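You operate a simulated robot arm through the tools that you are given. There is no shell and no other tool.

Carry out the task below with a simulated robot arm. There is one attempt and no reset: what you move stays moved.

Task
Label the lid in the label press for the ticket at R31.
Fine: dial to the ticket's lot, press the label block down, dial back to Off; pull the tray out and fit the lid on the grey box.

It is judged by the outcome, as a careful person would: the job done as asked, and still so three seconds after it is handed in. It fails if anything else is knocked over, pushed out of place, dropped, spilled or broken. A push-on lid holds only when it is set on centred and level and pressed home; a screw cap is set on level and turned clockwise until tight.

Robot
A 7-joint arm with a two-finger parallel gripper, fixed in place. Base frame: the origin is on the floor under the middle of its stand, x ahead of it, y to its left, z up; the work surface is at about z = 0.74. Units: m, rad, N and s.
With the tool pointing down near the work surface it reaches from about 0.44 to 0.92 m from the base axis. Its first joint turns from -2.496 to 2.496 rad. Payload 3 kg.
Tool frame: the origin (TCP) lies between the finger pads and is the grasp point; the fingertips stand 0.03 m ahead of it; z points along the fingers, y is the line along which they close. The gripper opens to 0.094 m. The fingers are 0.028 m wide and 0.01 m thick; the gripper's body (0.05 by 0.096 m) begins 0.055 m behind the TCP.
Orientation is that of the tool frame in the base frame, as [roll, pitch, yaw] about the fixed x, y, z axes, in that order (R = Rz(yaw) Ry(pitch) Rx(roll)). With the fingers straight down and closing along the base's y, the tool's x points along the base's -x, its y along +y and its z along -z.

Tools
- The arm moves only by the tool drive_tool. Its argument "increments" is a list of rows, each a list of 7 numbers: the turn, a rotation vector about the tool's x, y, z in units of 45 degrees (1.0 is 45 degrees), then the shift along the tool's x, y, z in units of 200 mm (1.0 is 200 mm), then the opening, from 0 (shut) to 1 (fully open). In form: [[ax, ay, az, tx, ty, tz, hand], ...]. A call has 1 to 20 rows; each row is the pose to reach, as a shift and turn from the pose commanded when the call began, along the tool's axes at that moment. A call with a number of a shift or a turn outside -1 to 1 is refused whole. Rows are played at 5 a second. More than 0.05 m and 0.15 rad between two rows, or a gripper value outside its range, and nothing of the call is played. A pose out of reach is approached as far as the arm can. The call stops where the force on the tool passes 90 N (or 10 N more than at its start, if that is more) or the arm is blocked; 0.2 s more then pass. Each finger travels about 0.072 m/s and halts on what it meets, pressing with about 38 N; the grip force reading is that of the motor and also rises with nothing between the fingers. The clock runs only during rows and for 0.2 s after the last one: add rows that repeat a pose to give the fingers time. It gives the time, the measured TCP pose, the force on the tool (base axes), the opening and the grip force at its end, in the units of the frame above (readings bear some noise), with the torque about the TCP (base axes, N m) and any sound that the robot's microphone picked up.
- Cameras (640 x 400 px; columns grow to the right, rows downward): "scene" is fixed at [0.0494, 0.65, 1.3335]; the picture's right is [0.43, -0.91, 0.00], its down [-0.70, -0.33, -0.63] and it looks along [0.57, 0.27, -0.78] (base axes); focal length 214 px, centre (320, 200). "wrist" rides on the gripper at [0.076, 0.014, -0.102] in the tool frame; the picture's right is [-0.18, 0.98, 0.00], its down [-0.75, -0.14, -0.64] and it looks along [-0.63, -0.12, 0.77] (tool axes); focal length 243 px, centre (320, 200). There is no depth. A picture from a camera that has moved, and an enlarged one, comes with that camera's place and axes in the base frame and with its lens.
- camera(camera): a new picture of that camera. It takes no simulated time.
- inspect(camera, box): a new picture of the part [left, top, right, bottom] of that camera's present view, enlarged. It takes no simulated time.
- job_done(): hands the job in; it is judged then, once.

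Places have to be worked out from the pictures, the camera data and where the tool is seen. Open the gripper and draw the arm clear of the work before you hand the job in, unless the task says otherwise.

The tools are called after "Request:" as a command line: name --pt "numbers of a row" for each row, then --argument value for the rest, lists and objects as JSON in quotes. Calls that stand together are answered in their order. drive_tool: Moves the arm, as the interface text tells. Its arguments: {"type":"object","properties":{"increments":{"type":"array"}},"required":["increments"]} The other tools are called the same way: camera (camera) takes a picture; inspect (camera, box) takes an enlarged picture of a part of a camera's view; job_done () hands the job in.

At the start:

```text
clock: 0.0
ee_pos: [0.5483, 0.3941, 1.0984]
orientation: [3.141, 0.001, -3.141]
ft_force: [0.6, -0.5, 0.1]
moment: [-0.01, -0.01, 0.0]
finger_gap: 0.0941
grip_force: 0.0
```

scene: 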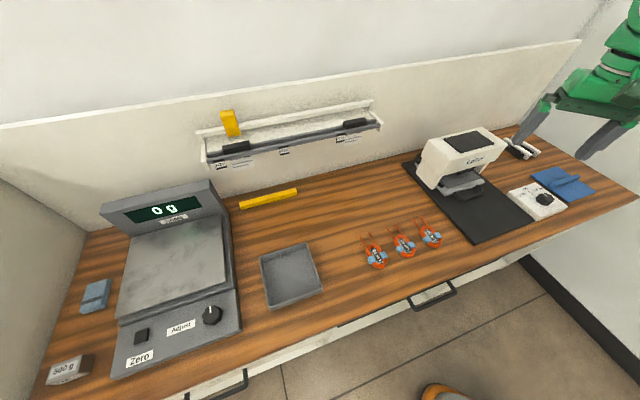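
wrist: 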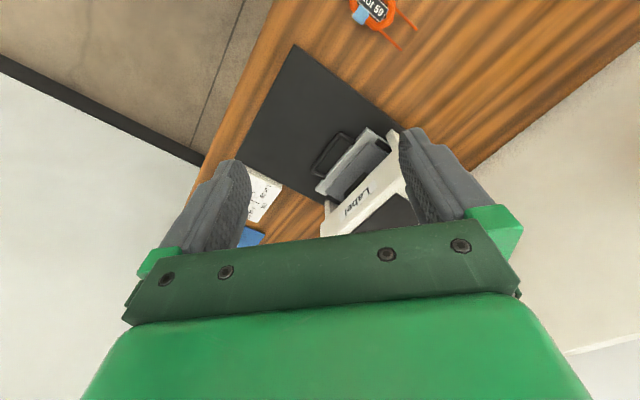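

I'll start by taking closer looks at the scene: the ticket rail, the tags, the press and the dial.

Request:
inspect --camera "scene" --box '[400, 110, 600, 250]'

Request:
inspect --camera "scene" --box '[190, 90, 390, 190]'

Request:
inspect --camera "scene" --box '[340, 210, 460, 280]'

Request:
inspect --camera "scene" --box '[490, 160, 610, 230]'

Request:
inspect --camera "wrist" --box '[220, 40, 440, 250]'

```text
2.86 times, centred on (500, 180) of scene
camera zoom: at [0.0494, 0.65, 1.3335], right [0.43, -0.91, 0.0], down [-0.7, -0.33, -0.63], along [0.57, 0.27, -0.78], focal length 613 px, centre (-194, 257)
```

zoom: 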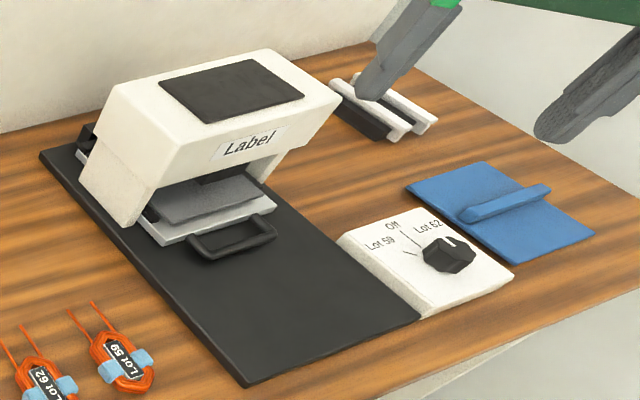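

```text
3.20 times, centred on (290, 140) of scene
camera zoom: at [0.0494, 0.65, 1.3335], right [0.43, -0.91, 0.0], down [-0.7, -0.33, -0.63], along [0.57, 0.27, -0.78], focal length 686 px, centre (416, 392)
```

zoom: 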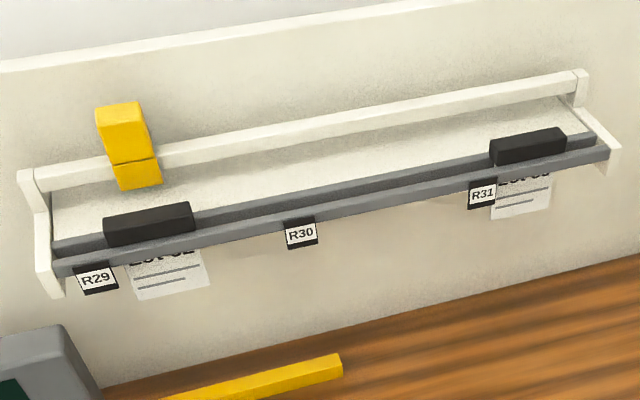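

```text
5.33 times, centred on (400, 245) of scene
camera zoom: at [0.0494, 0.65, 1.3335], right [0.43, -0.91, 0.0], down [-0.7, -0.33, -0.63], along [0.57, 0.27, -0.78], focal length 1144 px, centre (-107, -40)
```

zoom: 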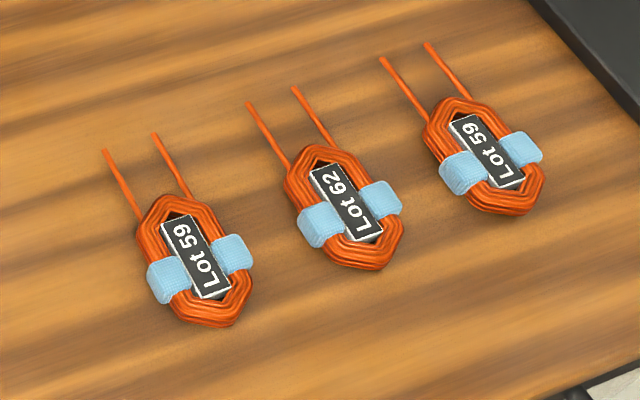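

```text
5.33 times, centred on (550, 195) of scene
camera zoom: at [0.0494, 0.65, 1.3335], right [0.43, -0.91, 0.0], down [-0.7, -0.33, -0.63], along [0.57, 0.27, -0.78], focal length 1144 px, centre (-907, 227)
```

zoom: 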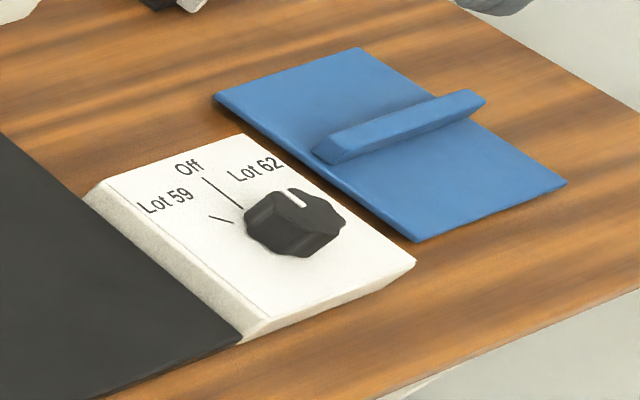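

```text
1.90 times, centred on (330, 145) of wrist
camera zoom: at [0.473, 0.4072, 1.2005], right [0.18, 0.98, 0.0], down [0.75, -0.14, 0.64], along [0.63, -0.12, -0.77], focal length 462 px, centre (301, 305)
```

zoom: 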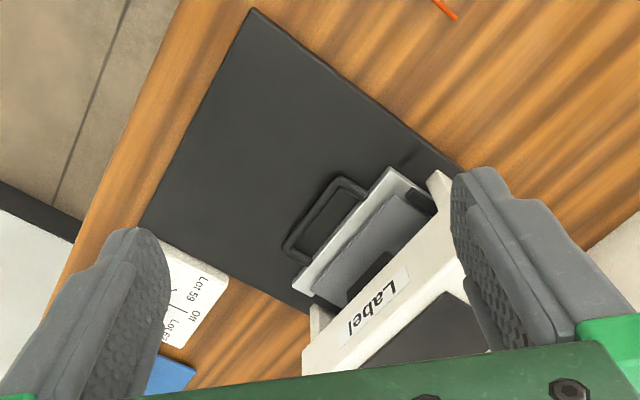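

The ticket at R31 is partly hidden by its clip and I can't read it for certain from this angle. I'll turn the tool toward the rail and move the wrist camera nearer, keeping high and clear.

Request:
drive_tool --pt "0 0 -0.167 0.083 0.117 0.033 1" --pt "0 0 -0.333 0.167 0.233 0.067 1" --pt "0 0 -0.5 0.25 0.35 0.1 1" --pt "0 0 -0.667 0.333 0.467 0.133 1" --pt "0 0 -0.833 0.417 0.583 0.167 1" --pt "0 0 -1.0 0.5 0.7 0.2 1" --pt "0 0 -1.0 0.5 0.7 0.2 1"

Request:
camera --camera "wrist"

```text
clock: 1.6
ee_pos: [0.4471, 0.5334, 1.0591]
orientation: [-3.141, 0.001, -2.354]
ft_force: [-0.1, -0.7, -0.1]
moment: [0.01, 0.03, -0.01]
finger_gap: 0.0941
grip_force: 0.1
```

```text
taken
camera wrist: at [0.3843, 0.4888, 1.1615], right [-0.57, 0.82, 0.0], down [0.63, 0.43, 0.64], along [0.53, 0.36, -0.77], focal length 243 px, centre (320, 200)
```

wrist: 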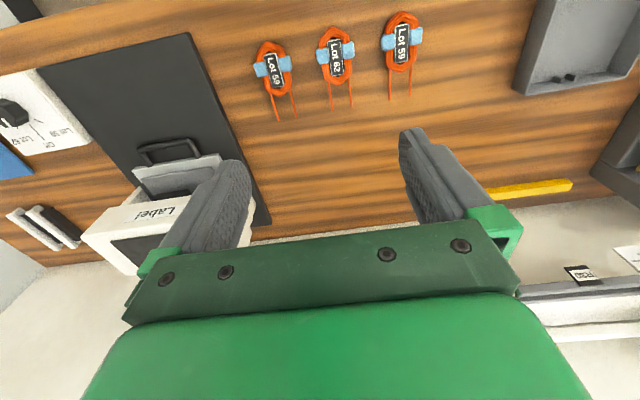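

The R30 tag is at the right edge of this view and the gripper hides R31. I'll shift left along the bench and tilt the tool up toward the rail so the camera points straight at R31.

Request:
drive_tool --pt "0 -0.13 0 -0.022 0.109 0.041 1" --pt "0 -0.26 0 -0.045 0.218 0.082 1" --pt "0 -0.39 0 -0.068 0.327 0.122 1" --pt "0 -0.52 0 -0.09 0.437 0.163 1" --pt "0 -0.65 0 -0.112 0.546 0.204 1" --pt "0 -0.78 0 -0.135 0.655 0.245 1" --pt "0 -0.78 0 -0.135 0.655 0.245 1"

Request:
camera --camera "wrist"

```text
clock: 3.2
ee_pos: [0.3732, 0.645, 1.0087]
orientation: [3.141, 0.614, -2.356]
ft_force: [-0.7, 0.0, 0.9]
moment: [0.0, 0.0, 0.0]
finger_gap: 0.0941
grip_force: 0.1
```

```text
taken
camera wrist: at [0.2787, 0.569, 1.0484], right [-0.59, 0.8, 0.11], down [0.27, 0.07, 0.96], along [0.76, 0.59, -0.26], focal length 243 px, centre (320, 200)
```

wrist: 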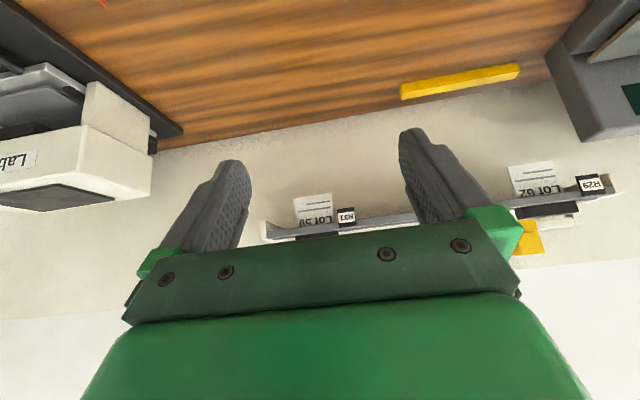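

The ticket sits right beside the R31 tag. I'll zoom in to read it.

Request:
inspect --camera "wrist" --box '[280, 180, 380, 240]'

Request:
inspect --camera "wrist" --box '[500, 150, 640, 240]'

Request:
inspect --camera "wrist" --box '[0, 40, 200, 220]'

```text
6.40 times, centred on (330, 210) of wrist
camera zoom: at [0.2787, 0.569, 1.0484], right [-0.59, 0.8, 0.11], down [0.27, 0.07, 0.96], along [0.76, 0.59, -0.26], focal length 1553 px, centre (256, 136)
```

zoom: 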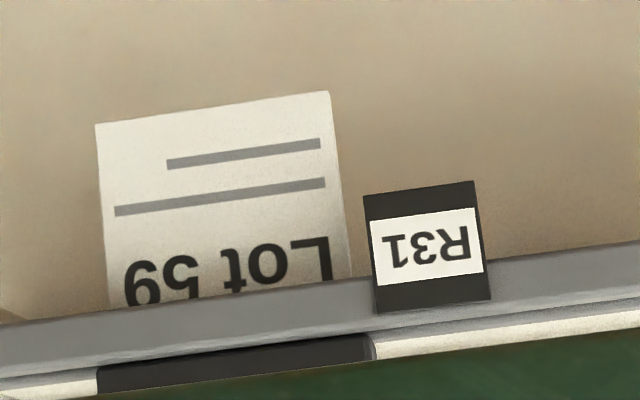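

```text
4.44 times, centred on (570, 195) of wrist
camera zoom: at [0.2787, 0.569, 1.0484], right [-0.59, 0.8, 0.11], down [0.27, 0.07, 0.96], along [0.76, 0.59, -0.26], focal length 1078 px, centre (-791, 222)
```

zoom: 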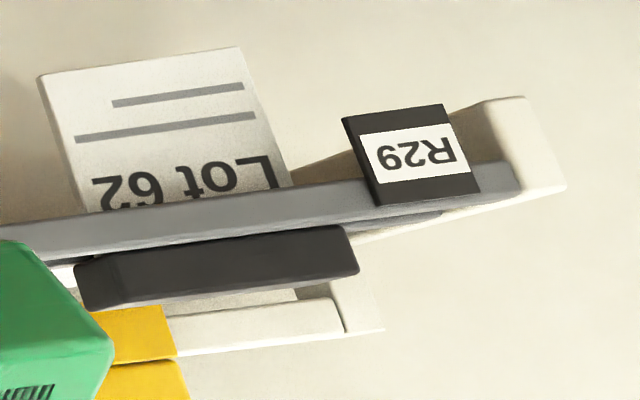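

```text
2.22 times, centred on (100, 130) of wrist
camera zoom: at [0.2787, 0.569, 1.0484], right [-0.59, 0.8, 0.11], down [0.27, 0.07, 0.96], along [0.76, 0.59, -0.26], focal length 539 px, centre (809, 356)
```

zoom: 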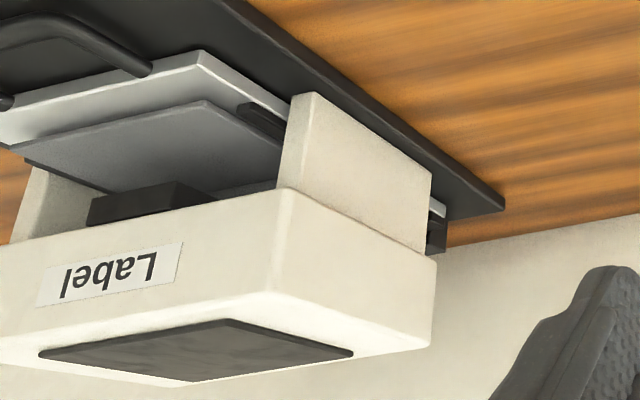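

The ticket at R31 reads **Lot 59**. Next I'll level the tool and move right along the bench to look at the dial and the press.

Request:
drive_tool --pt "0 0.13 0 0.06 -0.167 -0.103 1" --pt "0 0.26 0 0.12 -0.333 -0.207 1" --pt "0 0.39 0 0.18 -0.5 -0.31 1" --pt "0 0.52 0 0.24 -0.667 -0.413 1" --pt "0 0.65 0 0.3 -0.833 -0.517 1" --pt "0 0.78 0 0.36 -1.0 -0.62 1" --pt "0 0.78 0 0.36 -1.0 -0.62 1"

```text
clock: 4.8
ee_pos: [0.4231, 0.411, 1.0695]
orientation: [-3.141, 0.0, -2.356]
ft_force: [0.3, 0.2, 0.0]
moment: [0.0, 0.0, 0.04]
finger_gap: 0.0938
grip_force: 0.2
```

The tool is level again. I'll move on toward the dial and press and look from in front.

Request:
drive_tool --pt "0 0 0 0.15 -0.2 0 1" --pt "0 0 0 0.3 -0.4 0 1" --pt "0 0 0 0.4 -0.6 0 1" --pt "0 0 0 0.5 -0.8 0 1" --pt "0 0 0 0.5 -1.0 0 1" --pt "0 0 0 0.5 -1.0 0 1"

Request:
camera --camera "wrist"

```text
clock: 6.2
ee_pos: [0.4955, 0.2002, 1.0687]
orientation: [3.141, 0.001, -2.357]
ft_force: [1.2, -0.2, 0.3]
moment: [0.0, -0.02, -0.01]
finger_gap: 0.0941
grip_force: 0.1
```

```text
taken
camera wrist: at [0.432, 0.1552, 1.1709], right [-0.56, 0.83, 0.0], down [0.63, 0.43, 0.64], along [0.53, 0.36, -0.77], focal length 243 px, centre (320, 200)
```

wrist: 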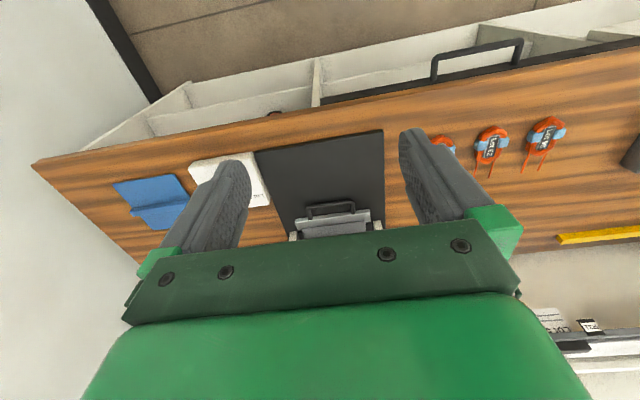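

The dial is hidden behind a finger. I'll shift further right to see it cleanly.

Request:
drive_tool --pt "0 0 0 0.0 -0.2 0.1 1" --pt "0 0 0 0.0 -0.4 0.2 1" --pt "0 0 0 0.0 -0.6 0.2 1" --pt "0 0 0 0.0 -0.8 0.2 1" --pt "0 0 0 0.0 -0.8 0.2 1"

Request:
camera --camera "wrist"

Request:
camera --camera "scene"

```text
clock: 7.4
ee_pos: [0.6099, 0.0866, 1.0312]
orientation: [-3.141, 0.001, -2.355]
ft_force: [-0.3, -0.4, 1.0]
moment: [0.0, 0.03, 0.0]
finger_gap: 0.0939
grip_force: 0.1
```

```text
taken
camera wrist: at [0.5456, 0.0412, 1.1331], right [-0.57, 0.82, 0.0], down [0.63, 0.43, 0.64], along [0.53, 0.36, -0.77], focal length 243 px, centre (320, 200)
```

wrist: 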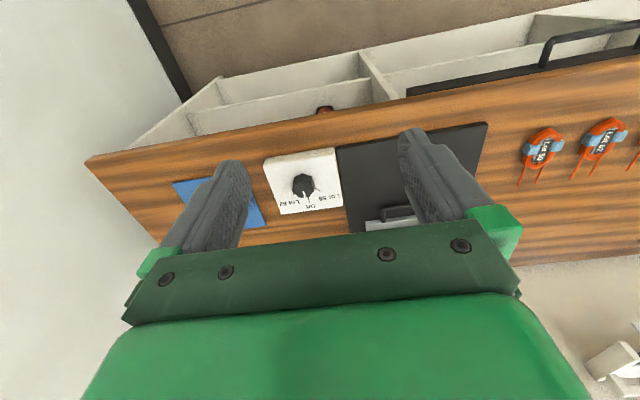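

```text
taken
```

scene: 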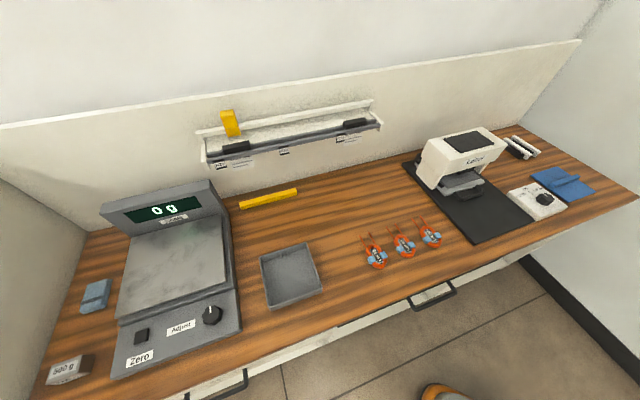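

Request:
inspect --camera "wrist" --box '[250, 140, 360, 220]'

Request:
inspect --camera "scene" --box '[400, 110, 600, 250]'

Request:
inspect --camera "scene" --box '[240, 220, 340, 320]'

```text
5.00 times, centred on (305, 180) of wrist
camera zoom: at [0.5456, 0.0412, 1.1331], right [-0.57, 0.82, 0.0], down [0.63, 0.43, 0.64], along [0.53, 0.36, -0.77], focal length 1213 px, centre (395, 300)
```

zoom: 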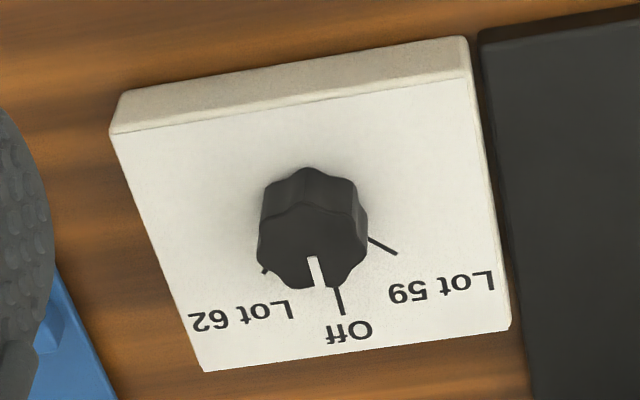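

```text
2.86 times, centred on (500, 180) of scene
camera zoom: at [0.0494, 0.65, 1.3335], right [0.43, -0.91, 0.0], down [-0.7, -0.33, -0.63], along [0.57, 0.27, -0.78], focal length 613 px, centre (-194, 257)
```

zoom: 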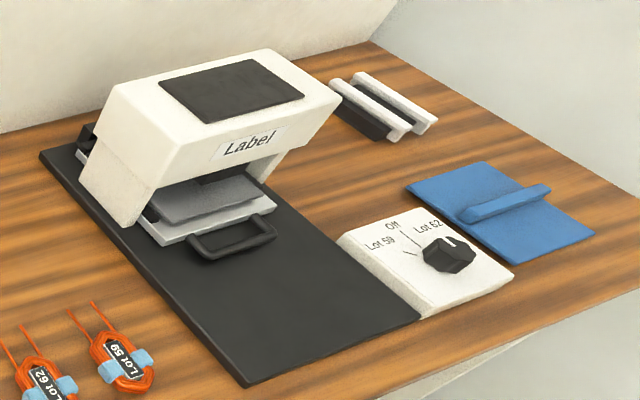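

```text
4.00 times, centred on (290, 270) of scene
camera zoom: at [0.0494, 0.65, 1.3335], right [0.43, -0.91, 0.0], down [-0.7, -0.33, -0.63], along [0.57, 0.27, -0.78], focal length 858 px, centre (440, -80)
```

zoom: 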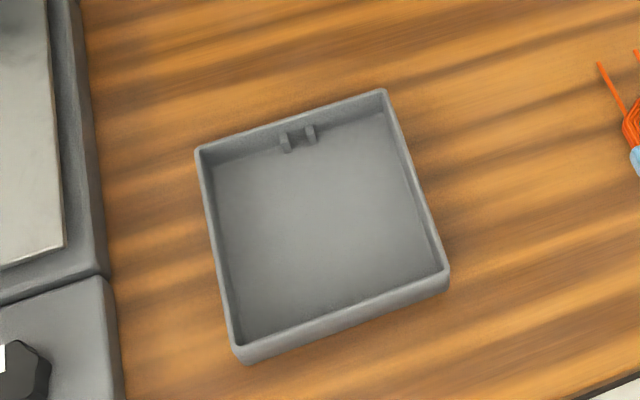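

The dial is at Off. Lot 59 is about 45° counter-clockwise from it, seen from above. I put the knob near x=0.78, y=0.166 with its top at z≈0.785, so I'll move straight above it for an accurate fix.

Request:
drive_tool --pt "0 0 0 -0.147 -0.053 0.09 1" --pt "0 0 0 -0.294 -0.107 0.185 1" --pt "0 0 0 -0.441 -0.16 0.278 1" --pt "0 0 0 -0.588 -0.213 0.37 1" --pt "0 0 0 -0.735 -0.267 0.463 1" --pt "0 0 0 -0.8825 -0.32 0.555 1" --pt "0 0 0 -0.8825 -0.32 0.555 1"

Request:
camera --camera "wrist"

Request:
camera --camera "scene"

```text
clock: 9.0
ee_pos: [0.7777, 0.1666, 0.9156]
orientation: [-3.14, 0.0, -2.357]
ft_force: [-0.3, -0.2, 0.4]
moment: [-0.03, -0.01, 0.0]
finger_gap: 0.094
grip_force: 0.0
```

```text
taken
camera wrist: at [0.7155, 0.1216, 1.0178], right [-0.56, 0.83, 0.0], down [0.63, 0.43, 0.64], along [0.53, 0.36, -0.77], focal length 243 px, centre (320, 200)
```

wrist: 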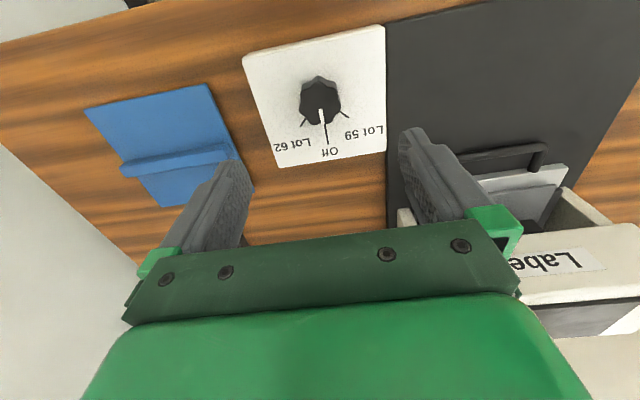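

```text
taken
```

scene: 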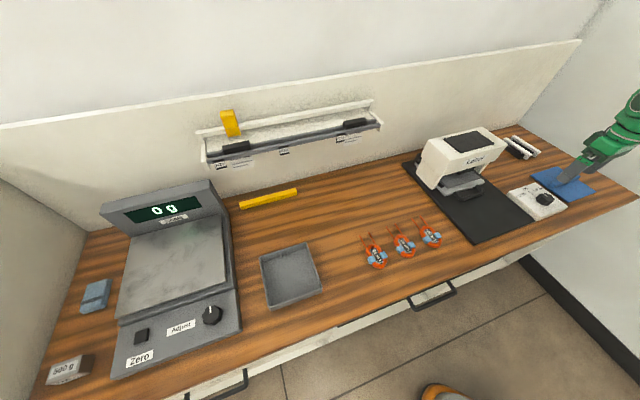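

Request:
inspect --camera "wrist" --box '[240, 20, 400, 170]'

Request:
inspect --camera "wrist" --box '[440, 120, 640, 350]'

```text
2.67 times, centred on (320, 95) of wrist
camera zoom: at [0.7155, 0.1216, 1.0178], right [-0.56, 0.83, 0.0], down [0.63, 0.43, 0.64], along [0.53, 0.36, -0.77], focal length 647 px, centre (320, 480)
```

zoom: 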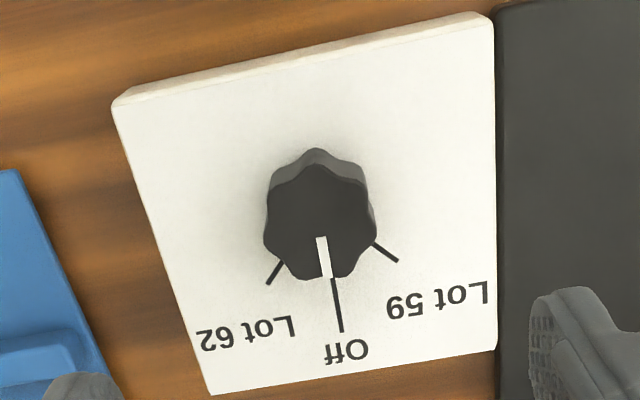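

```text
1.74 times, centred on (540, 235) of wrist
camera zoom: at [0.7155, 0.1216, 1.0178], right [-0.56, 0.83, 0.0], down [0.63, 0.43, 0.64], along [0.53, 0.36, -0.77], focal length 422 px, centre (-63, 139)
```

zoom: 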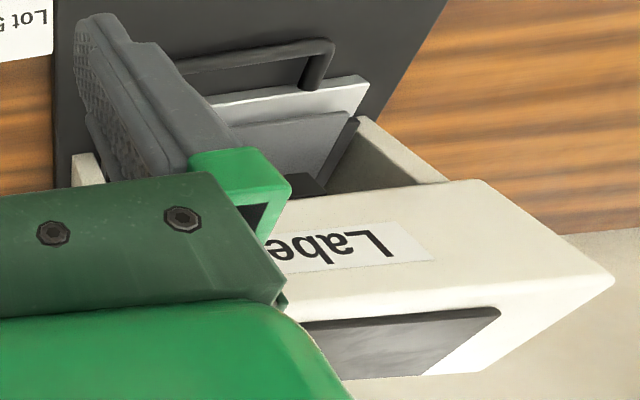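

The knob centre resolves to x≈0.778, y≈0.165, about 40 mm across, with its top at z≈0.785 and the panel at about 0.763. I'll lower the open fingers around it and close.

Request:
drive_tool --pt "0 0 0 0.003 -0.008 0.15 1" --pt "0 0 0 0.003 -0.008 0.3 1" --pt "0 0 0 0.003 -0.008 0.45 1" --pt "0 0 0 0.003 -0.008 0.56 1" --pt "0 0 0 0.003 -0.008 0.578 1" --pt "0 0 0 0.003 -0.008 0.578 1"

Request:
inspect --camera "wrist" --box '[200, 60, 460, 260]'

Request:
inspect --camera "scene" --box '[490, 130, 630, 230]'

```text
clock: 10.4
ee_pos: [0.7793, 0.167, 0.8038]
orientation: [-3.14, -0.001, -2.356]
ft_force: [-0.1, -0.2, 0.1]
moment: [-0.04, 0.03, -0.01]
finger_gap: 0.0938
grip_force: 0.1
```

```text
2.00 times, centred on (330, 160) of wrist
camera zoom: at [0.7164, 0.1215, 0.9059], right [-0.56, 0.83, 0.0], down [0.63, 0.43, 0.64], along [0.53, 0.36, -0.77], focal length 485 px, centre (300, 280)
```

zoom: 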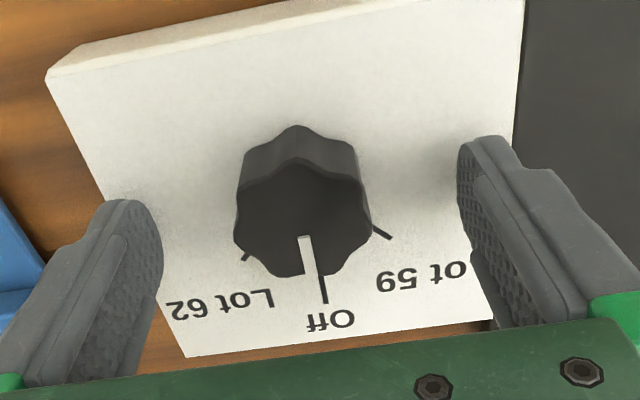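

```text
4.00 times, centred on (560, 180) of scene
camera zoom: at [0.0494, 0.65, 1.3335], right [0.43, -0.91, 0.0], down [-0.7, -0.33, -0.63], along [0.57, 0.27, -0.78], focal length 858 px, centre (-640, 280)
```

zoom: 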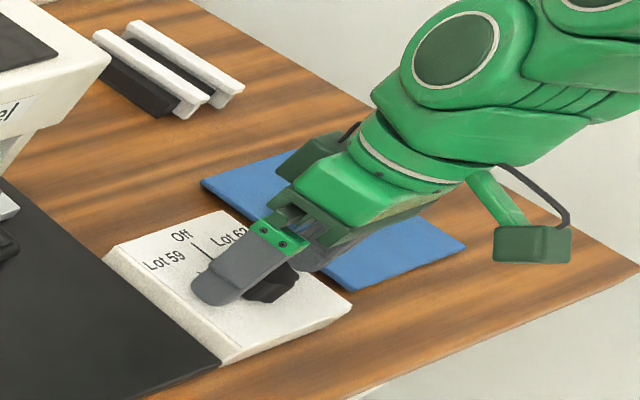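

The fingers straddle the knob, well centred. I'll go down another 4 mm, then close on it.

Request:
drive_tool --pt "0 0 0 0 0 0.02 1" --pt "0 0 0 0 0 0.02 0.5" --pt "0 0 0 0 0 0.02 0.3" --pt "0 0 0 0 0 0.02 0.2" --pt "0 0 0 0 0 0.02 0.2"

Request:
inspect --camera "wrist" --box '[200, 60, 460, 260]'

```text
clock: 11.6
ee_pos: [0.7777, 0.1658, 0.7999]
orientation: [3.141, 0.0, -2.356]
ft_force: [-9.4, 5.7, 12.5]
moment: [-0.17, 0.32, 0.03]
finger_gap: 0.0374
grip_force: 45.1
```

```text
2.00 times, centred on (330, 160) of wrist
camera zoom: at [0.7155, 0.1218, 0.9019], right [-0.57, 0.82, 0.0], down [0.63, 0.43, 0.64], along [0.53, 0.36, -0.77], focal length 485 px, centre (300, 280)
```

zoom: 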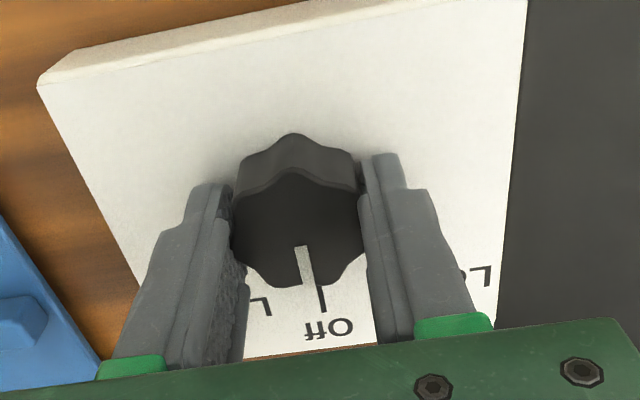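

It's gripped at 37 mm. I'll turn it 45° counter-clockwise (seen from above) toward Lot 59 in small steps.

Request:
drive_tool --pt "0 0 -0.125 0 0.003 0 0.2" --pt "0 0 -0.25 0 0.004 -0.003 0.2" --pt "0 0 -0.375 0 0.004 -0.003 0.2" --pt "0 0 -0.5 0 0.004 -0.003 0.2" --pt "0 0 -0.625 0 0.004 -0.003 0.2" --pt "0 0 -0.75 0 0.004 -0.003 0.2" --pt "0 0 -0.875 0 0.004 -0.003 0.2" --pt "0 0 -1.0 0 0.004 -0.003 0.2" --pt "0 0 -1.0 0 0.004 -0.003 0.2"

Request:
inspect --camera "wrist" --box '[200, 60, 460, 260]'

Request:
inspect --camera "scene" --box '[490, 130, 630, 230]'

```text
clock: 13.6
ee_pos: [0.7774, 0.1625, 0.7997]
orientation: [3.141, -0.002, -1.569]
ft_force: [-40.8, -20.6, 42.9]
moment: [-0.31, 0.5, -0.5]
finger_gap: 0.0389
grip_force: 18.0
```

```text
2.00 times, centred on (330, 160) of wrist
camera zoom: at [0.7643, 0.0863, 0.9021], right [-0.98, 0.18, 0.0], down [0.14, 0.75, 0.64], along [0.12, 0.63, -0.77], focal length 485 px, centre (300, 280)
```

zoom: 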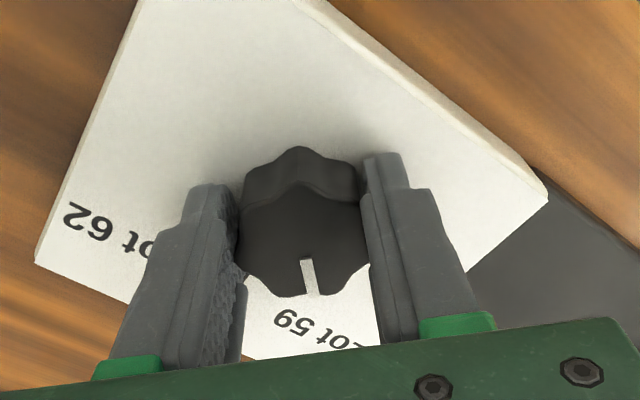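

```text
4.00 times, centred on (560, 180) of scene
camera zoom: at [0.0494, 0.65, 1.3335], right [0.43, -0.91, 0.0], down [-0.7, -0.33, -0.63], along [0.57, 0.27, -0.78], focal length 858 px, centre (-640, 280)
```

zoom: 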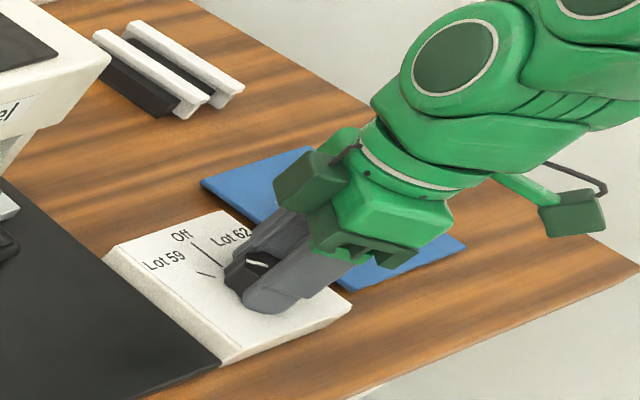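

The indicator now lines up with Lot 59. I'll open the fingers, lift off and check the setting.

Request:
drive_tool --pt "0 0 0 0 0 0 0.6" --pt "0 0 0 0 0 0 1" --pt "0 0 0 0 0 0 1" --pt "0 0 0 0 0 -0.1 1" --pt "0 0 0 0 0 -0.3 1" --pt "0 0 0 0 0 -0.5 1" --pt "0 0 0 0 0 -0.5 1"

Request:
camera --camera "wrist"

Request:
inspect --camera "scene" --box '[490, 130, 630, 230]'

```text
clock: 15.2
ee_pos: [0.7777, 0.1658, 0.8995]
orientation: [3.14, 0.002, -1.571]
ft_force: [0.2, 0.0, 0.6]
moment: [0.01, 0.0, 0.0]
finger_gap: 0.0939
grip_force: 0.0
```

```text
taken
camera wrist: at [0.7638, 0.0894, 1.0012], right [-0.98, 0.18, 0.0], down [0.14, 0.75, 0.64], along [0.12, 0.63, -0.77], focal length 243 px, centre (320, 200)
```

wrist: 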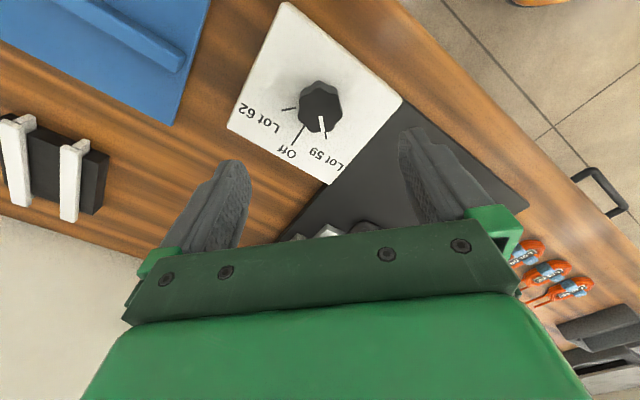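

```text
4.00 times, centred on (560, 180) of scene
camera zoom: at [0.0494, 0.65, 1.3335], right [0.43, -0.91, 0.0], down [-0.7, -0.33, -0.63], along [0.57, 0.27, -0.78], focal length 858 px, centre (-640, 280)
```

zoom: 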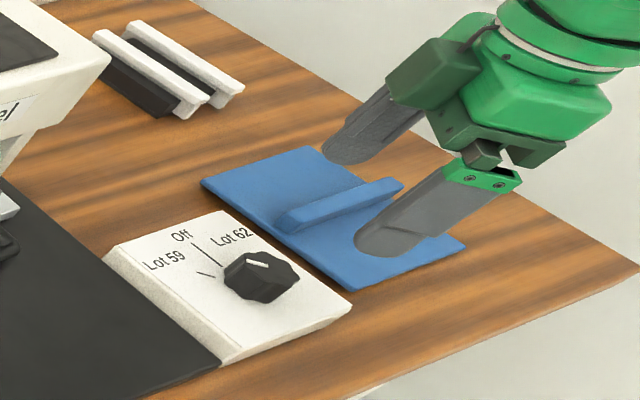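

Request:
inspect --camera "wrist" --box '[220, 40, 420, 190]'

```text
2.67 times, centred on (320, 115) of wrist
camera zoom: at [0.7638, 0.0894, 1.0012], right [-0.98, 0.18, 0.0], down [0.14, 0.75, 0.64], along [0.12, 0.63, -0.77], focal length 647 px, centre (320, 427)
```

zoom: 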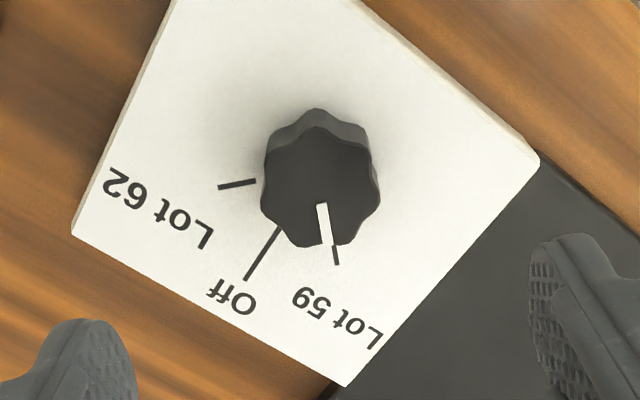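

The dial is cleanly set at Lot 59. I'll raise the arm, close the fingers and go over to the press head, whose top pad is near x=0.79, y=0.455, z≈0.906.

Request:
drive_tool --pt "0 0 0 0 0 -0.2 0.5" --pt "0 0 0 0 0 -0.4 0" --pt "0 0 0 -0.15 -0.005 -0.55 0" --pt "0 0 0 -0.35 -0.01 -0.6 0" --pt "0 0 0 -0.55 -0.015 -0.6 0" --pt "0 0 0 -0.75 -0.02 -0.6 0" --pt "0 0 0 -0.9 -0.022 -0.6 0" --pt "0 0 0 -0.9 -0.022 -0.6 0"

Request:
camera --camera "wrist"

Request:
camera --camera "scene"

```text
clock: 17.0
ee_pos: [0.7816, 0.3455, 1.0182]
orientation: [3.141, 0.0, -1.571]
ft_force: [0.2, -0.4, -0.2]
moment: [0.05, 0.01, -0.02]
finger_gap: 0.0
grip_force: 32.9
```

```text
taken
camera wrist: at [0.7669, 0.2691, 1.1201], right [-0.98, 0.18, 0.0], down [0.14, 0.75, 0.64], along [0.12, 0.63, -0.77], focal length 243 px, centre (320, 200)
```

wrist: 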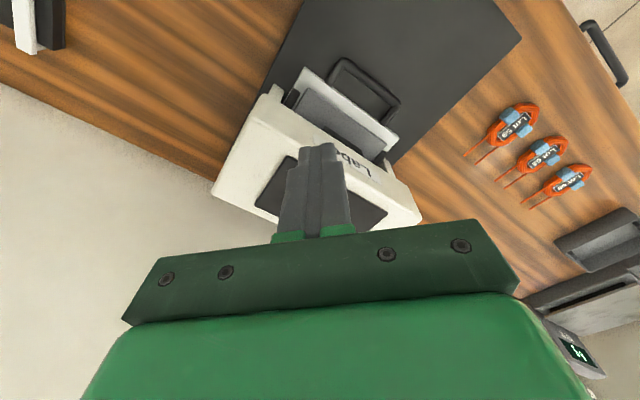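

```text
taken
```

scene: 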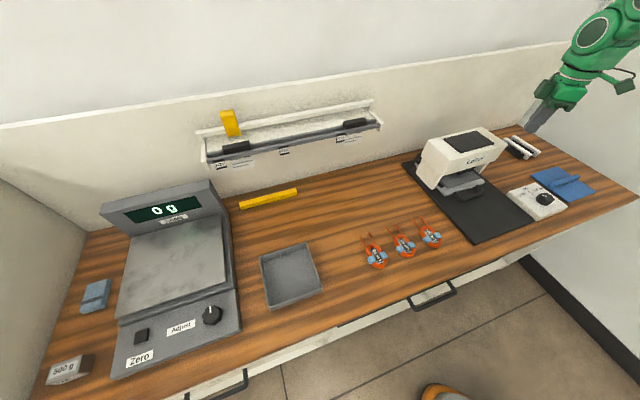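

Request:
inspect --camera "wrist" --box '[200, 50, 440, 250]'

```text
2.00 times, centred on (320, 150) of wrist
camera zoom: at [0.7669, 0.2691, 1.1201], right [-0.98, 0.18, 0.0], down [0.14, 0.75, 0.64], along [0.12, 0.63, -0.77], focal length 485 px, centre (320, 300)
```

zoom: 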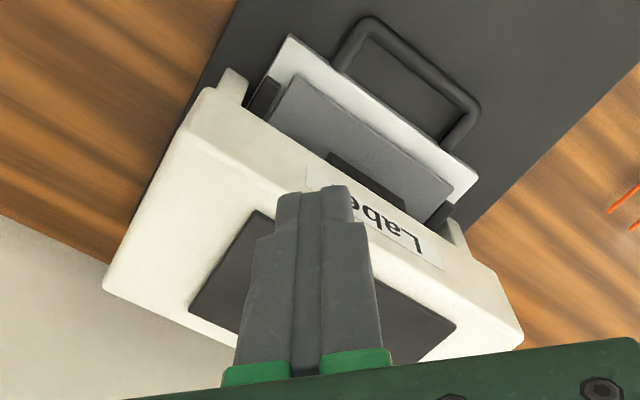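

The pad spans about s=0.174–0.31 along the bench and n=0.848–0.928 in depth, at z≈0.908. I'll put the closed fingertips over its middle, just above it, and check I can reach that.

Request:
drive_tool --pt "0 0 0 -0.18 -0.02 0 0" --pt "0 0 0 -0.36 -0.04 0 0" --pt "0 0 0 -0.528 -0.059 0.1 0" --pt "0 0 0 -0.528 -0.059 0.25 0" --pt "0 0 0 -0.528 -0.059 0.32 0" --pt "0 0 0 -0.528 -0.059 0.32 0"

Request:
inspect --camera "scene" --box '[380, 80, 560, 220]'

Request:
camera --camera "wrist"

```text
clock: 18.4
ee_pos: [0.7785, 0.4423, 0.9588]
orientation: [-3.14, 0.0, -1.572]
ft_force: [0.4, 0.4, 0.2]
moment: [0.04, 0.01, -0.03]
finger_gap: 0.0
grip_force: 33.0
out of reach, approached as far as the arm can: row 2, 3, 4, 5, 6
```

```text
2.86 times, centred on (470, 150) of scene
camera zoom: at [0.0494, 0.65, 1.3335], right [0.43, -0.91, 0.0], down [-0.7, -0.33, -0.63], along [0.57, 0.27, -0.78], focal length 613 px, centre (-109, 343)
```

zoom: 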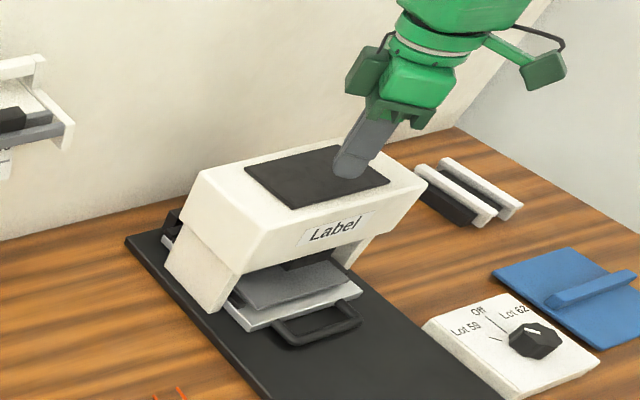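

```text
taken
camera wrist: at [0.7642, 0.3658, 1.0604], right [-0.98, 0.18, 0.0], down [0.14, 0.75, 0.64], along [0.12, 0.63, -0.77], focal length 243 px, centre (320, 200)
```

wrist: 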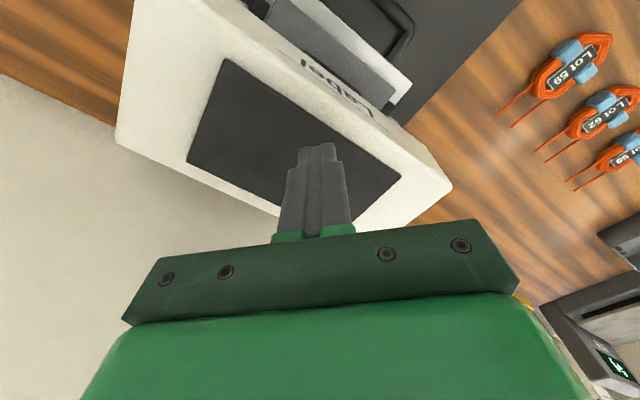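

The reach limit stopped me at n≈0.863, still on the pad. I'll re-base the commanded pose to a reachable point so the press goes straight down.

Request:
drive_tool --pt "0 0 0 0.044 0.077 0 0" --pt "0 0 0 0.044 0.077 0 0"

```text
clock: 19.0
ee_pos: [0.7631, 0.4354, 0.9592]
orientation: [-3.14, 0.0, -1.572]
ft_force: [0.1, 0.0, -0.9]
moment: [-0.02, 0.02, 0.0]
finger_gap: 0.0001
grip_force: 33.2
```

The base pose gets clamped to what was reached, which is good to know. I'll move back over the pad and come down gently to contact.

Request:
drive_tool --pt "0 0 0 -0.038 -0.078 0.05 0" --pt "0 0 0 -0.042 -0.085 0.08 0" --pt "0 0 0 -0.042 -0.085 0.1 0" --pt "0 0 0 -0.042 -0.085 0.12 0" --pt "0 0 0 -0.042 -0.085 0.13 0"

Request:
inspect --camera "scene" --box '[380, 80, 560, 220]'

Request:
inspect --camera "wrist" --box '[160, 20, 480, 240]'

```text
clock: 20.2
ee_pos: [0.7789, 0.4438, 0.931]
orientation: [3.141, 0.001, -1.571]
ft_force: [-1.4, -0.5, 3.5]
moment: [-0.04, 0.02, 0.02]
finger_gap: 0.0
grip_force: 32.5
```

```text
2.86 times, centred on (470, 150) of scene
camera zoom: at [0.0494, 0.65, 1.3335], right [0.43, -0.91, 0.0], down [-0.7, -0.33, -0.63], along [0.57, 0.27, -0.78], focal length 613 px, centre (-109, 343)
```

zoom: 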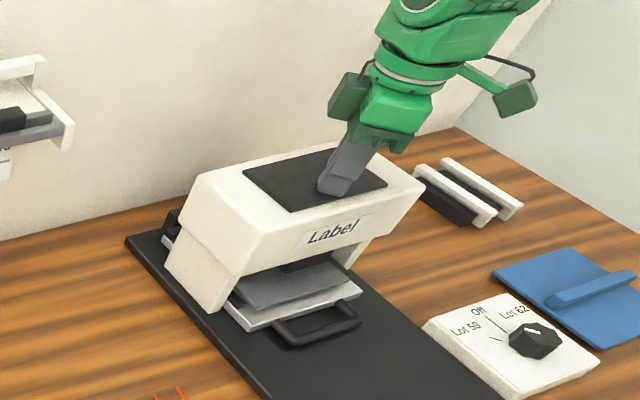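

```text
1.82 times, centred on (320, 130) of wrist
camera zoom: at [0.7661, 0.3677, 1.0329], right [-0.98, 0.18, 0.0], down [0.14, 0.75, 0.64], along [0.12, 0.63, -0.77], focal length 441 px, centre (320, 327)
```

zoom: 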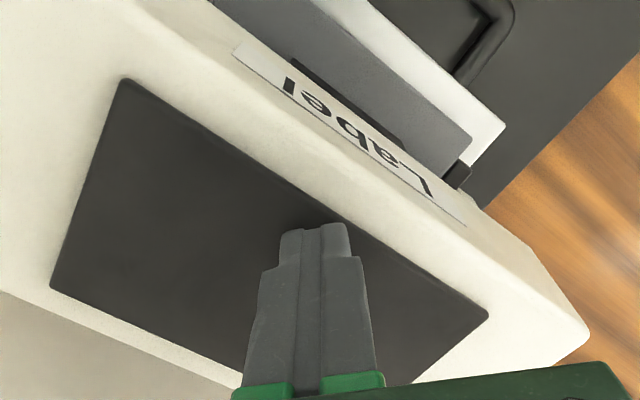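

The fingertips just touched the pad at TCP z≈0.931. Now I'll press straight down in small steps and watch the force.

Request:
drive_tool --pt "0 0 0 0 0 0.02 0" --pt "0 0 0 0 0 0.04 0" --pt "0 0 0 0 0 0.06 0" --pt "0 0 0 0 0 0.08 0" --pt "0 0 0 0 0 0.1 0" --pt "0 0 0 0 0 0.12 0" --pt "0 0 0 0 0 0.14 0"

Request:
inspect --camera "scene" --box '[380, 80, 560, 220]'

```text
clock: 21.8
ee_pos: [0.7811, 0.445, 0.9058]
orientation: [-3.139, 0.002, -1.572]
ft_force: [-12.2, -7.8, 35.8]
moment: [-0.43, 0.41, 0.13]
finger_gap: 0.0
grip_force: 32.5
```

```text
2.86 times, centred on (470, 150) of scene
camera zoom: at [0.0494, 0.65, 1.3335], right [0.43, -0.91, 0.0], down [-0.7, -0.33, -0.63], along [0.57, 0.27, -0.78], focal length 613 px, centre (-109, 343)
```

zoom: 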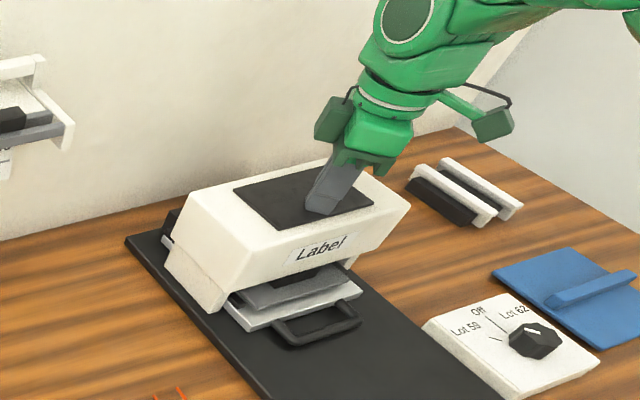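

The whole head is travelling down against a spring, with 36 N after 25 mm. I'll keep pressing until it bottoms out.

Request:
drive_tool --pt "0 0 0 0 0 0.02 0" --pt "0 0 0 0 0 0.04 0" --pt "0 0 0 0 0 0.06 0" --pt "0 0 0 0 0 0.08 0" --pt "0 0 0 0 0 0.1 0" --pt "0 0 0 0 0 0.12 0" --pt "0 0 0 0 0 0.14 0"

Request:
inspect --camera "scene" --box '[380, 80, 560, 220]'

```text
clock: 22.3
ee_pos: [0.7802, 0.4433, 0.905]
orientation: [-3.136, 0.004, -1.569]
ft_force: [-11.6, -4.5, 20.2]
moment: [-0.42, 0.42, -0.17]
finger_gap: 0.0
grip_force: 33.2
stopped in row 2: the force on the tool passed its limit at 97 N (the readings are from after the stop); the commanded pose is now the measured one
```

```text
2.86 times, centred on (470, 150) of scene
camera zoom: at [0.0494, 0.65, 1.3335], right [0.43, -0.91, 0.0], down [-0.7, -0.33, -0.63], along [0.57, 0.27, -0.78], focal length 613 px, centre (-109, 343)
```

zoom: 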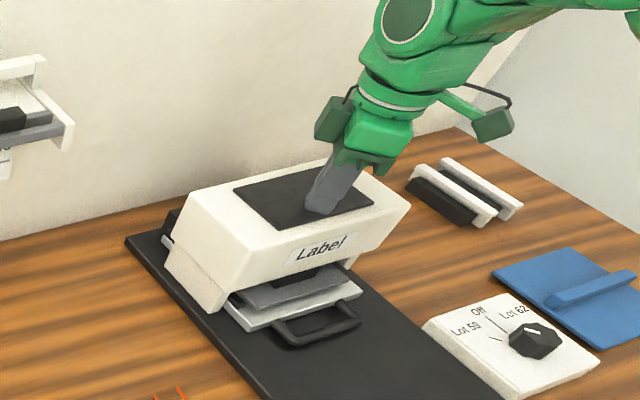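

The head bottomed out at the 97 N stop after about 26 mm of travel. I'll hold it pressed lightly for a second so the label takes, then release upward.

Request:
drive_tool --pt "0 0 0 0 0 0.006 0" --pt "0 0 0 0 0 0.01 0" --pt "0 0 0 0 0 0.01 0" --pt "0 0 0 0 0 0.01 0" --pt "0 0 0 0 0 0.01 0" --pt "0 0 0 0 0 0.01 0"

```text
clock: 23.7
ee_pos: [0.7817, 0.4437, 0.9041]
orientation: [-3.132, 0.004, -1.57]
ft_force: [-11.4, -6.6, 89.1]
moment: [-1.18, 0.46, -0.23]
finger_gap: 0.0
grip_force: 32.4
```

Pressed home at 89 N and held. Now I'll raise straight up and check that the head springs back.

Request:
drive_tool --pt "0 0 0 0 0 -0.03 0" --pt "0 0 0 0 0 -0.08 0" --pt "0 0 0 0 0 -0.14 0" --pt "0 0 0 0 0 -0.22 0" --pt "0 0 0 0 0 -0.35 0" --pt "0 0 0 0 0 -0.5 0" --pt "0 0 0 0 0 -0.5 0"

Request:
inspect --camera "scene" --box '[380, 80, 560, 220]'

```text
clock: 25.3
ee_pos: [0.7769, 0.4405, 0.9793]
orientation: [-3.137, 0.004, -1.569]
ft_force: [-0.1, 0.7, 1.2]
moment: [-0.01, 0.03, -0.04]
finger_gap: 0.0
grip_force: 32.8
out of reach, approached as far as the arm can: row 5, 6, 7
```

```text
2.86 times, centred on (470, 150) of scene
camera zoom: at [0.0494, 0.65, 1.3335], right [0.43, -0.91, 0.0], down [-0.7, -0.33, -0.63], along [0.57, 0.27, -0.78], focal length 613 px, centre (-109, 343)
```

zoom: 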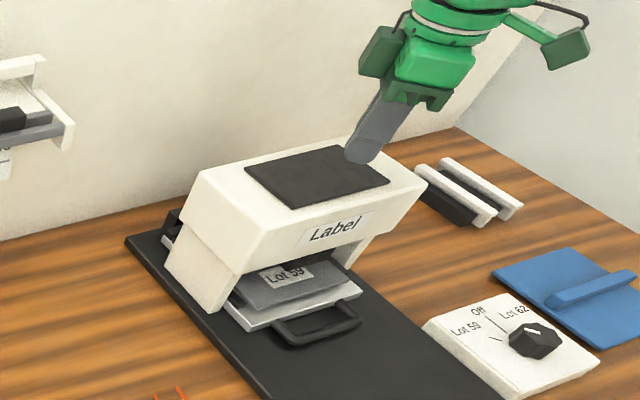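

The lid now carries a "Lot 59" label and the head has sprung back up. Next I'll return to the dial with the same wrist yaw to turn it back to Off.

Request:
drive_tool --pt "0 0 0 0.2 0 -0.05 0" --pt "0 0 0 0.4 0 -0.05 0" --pt "0 0 0 0.6 0 -0.05 0.3" --pt "0 0 0 0.8 0 0 0.6" --pt "0 0 0 0.98 -0.004 0.1 1" --pt "0 0 0 0.98 -0.004 0.1 1"

```text
clock: 26.7
ee_pos: [0.7768, 0.2448, 0.96]
orientation: [-3.137, 0.003, -1.57]
ft_force: [0.3, -0.1, -0.5]
moment: [0.0, -0.03, 0.01]
finger_gap: 0.094
grip_force: 0.0
```

Request:
drive_tool --pt "0 0 0 0.2 -0.003 0.1 1" --pt "0 0 0 0.399 -0.006 0.2 1" --pt "0 0 0 0.399 -0.006 0.3 1" --pt "0 0 0 0.399 -0.006 0.3 1"

Request:
inspect --camera "wrist" --box '[220, 40, 420, 190]'

```text
clock: 27.7
ee_pos: [0.7784, 0.165, 0.8969]
orientation: [-3.137, 0.003, -1.57]
ft_force: [0.2, 0.0, -0.2]
moment: [-0.01, -0.01, 0.01]
finger_gap: 0.0942
grip_force: 0.0
```

```text
2.67 times, centred on (320, 115) of wrist
camera zoom: at [0.7642, 0.0876, 0.9992], right [-0.98, 0.18, -0.01], down [0.14, 0.75, 0.65], along [0.12, 0.63, -0.76], focal length 647 px, centre (320, 427)
```

zoom: 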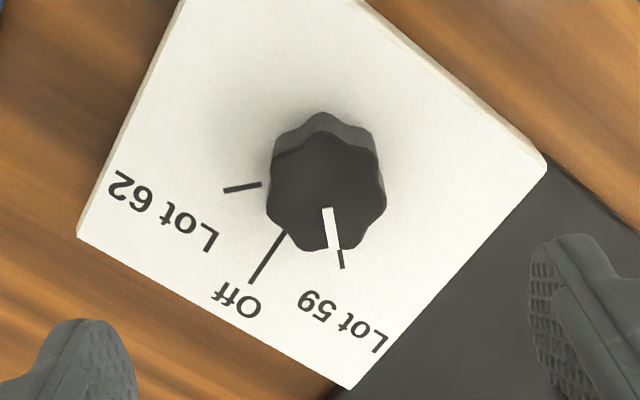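

The knob sits about 2 mm to the −x side of the tool axis, so I'll correct for that, descend and grip.

Request:
drive_tool --pt "-0.006 0.004 0 0.0 0.008 0.12 1" --pt "-0.006 0.004 0 0.0 0.008 0.25 1" --pt "-0.006 0.004 0 0.0 0.008 0.38 1" --pt "-0.006 0.004 0 0.0 0.008 0.47 1" --pt "-0.006 0.004 0 0.0 0.008 0.48 1" --pt "-0.006 0.004 0 0.0 0.008 0.48 0.5" --pt "-0.006 0.004 0 0.0 0.008 0.48 0.3" --pt "-0.006 0.004 0 0.0 0.008 0.48 0.2" --pt "-0.006 0.004 0 0.0 0.008 0.48 0.2"

Request:
inspect --camera "wrist" --box '[200, 60, 460, 260]'

```text
clock: 29.7
ee_pos: [0.7763, 0.1654, 0.8026]
orientation: [-3.14, 0.0, -1.57]
ft_force: [8.2, 2.5, -3.9]
moment: [0.0, 0.29, 0.01]
finger_gap: 0.0371
grip_force: 45.0
```

```text
2.00 times, centred on (330, 160) of wrist
camera zoom: at [0.7634, 0.0881, 0.9047], right [-0.98, 0.18, 0.0], down [0.14, 0.75, 0.64], along [0.12, 0.63, -0.77], focal length 485 px, centre (300, 280)
```

zoom: 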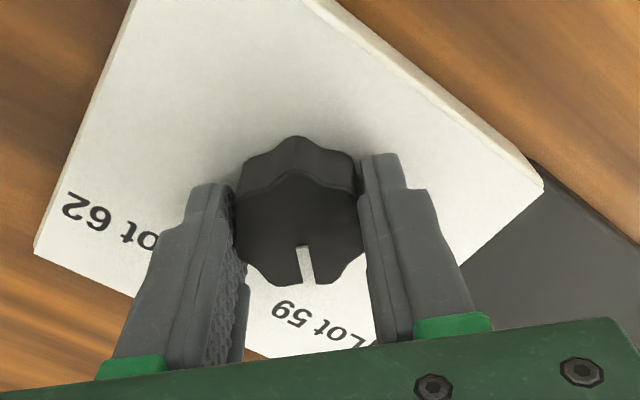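

Good grip with small forces. I'll turn 45° clockwise (seen from above), back to Off.

Request:
drive_tool --pt "0 0 0.125 0 0 0 0.2" --pt "0 0 0.25 0 0 0 0.2" --pt "0 0 0.375 0 0 0 0.2" --pt "0 0 0.5 0 0 0 0.2" --pt "0 0 0.625 0 0 0 0.2" --pt "0 0 0.75 0 0 0 0.2" --pt "0 0 0.875 0 0 0 0.2" --pt "0 0 1.0 0 0 0 0.2" --pt "0 0 1.0 0 0 0 0.2"

Request:
inspect --camera "wrist" --box '[200, 60, 460, 260]'

```text
clock: 31.7
ee_pos: [0.7776, 0.1654, 0.8027]
orientation: [3.139, -0.001, -2.359]
ft_force: [33.2, -12.9, -35.1]
moment: [0.44, -0.58, -0.02]
finger_gap: 0.0371
grip_force: 45.0
```

```text
2.00 times, centred on (330, 160) of wrist
camera zoom: at [0.7138, 0.1206, 0.9048], right [-0.56, 0.83, 0.0], down [0.63, 0.43, 0.64], along [0.53, 0.36, -0.77], focal length 485 px, centre (300, 280)
```

zoom: 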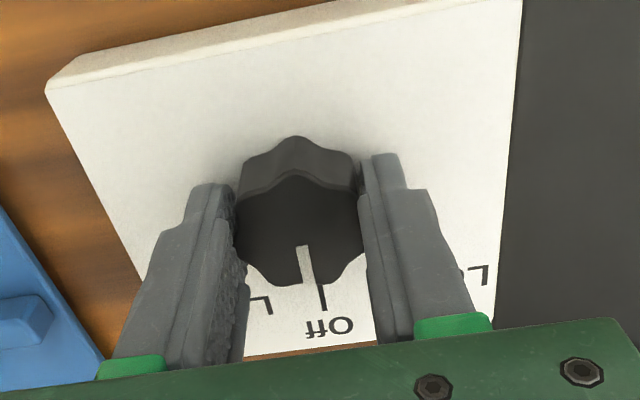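

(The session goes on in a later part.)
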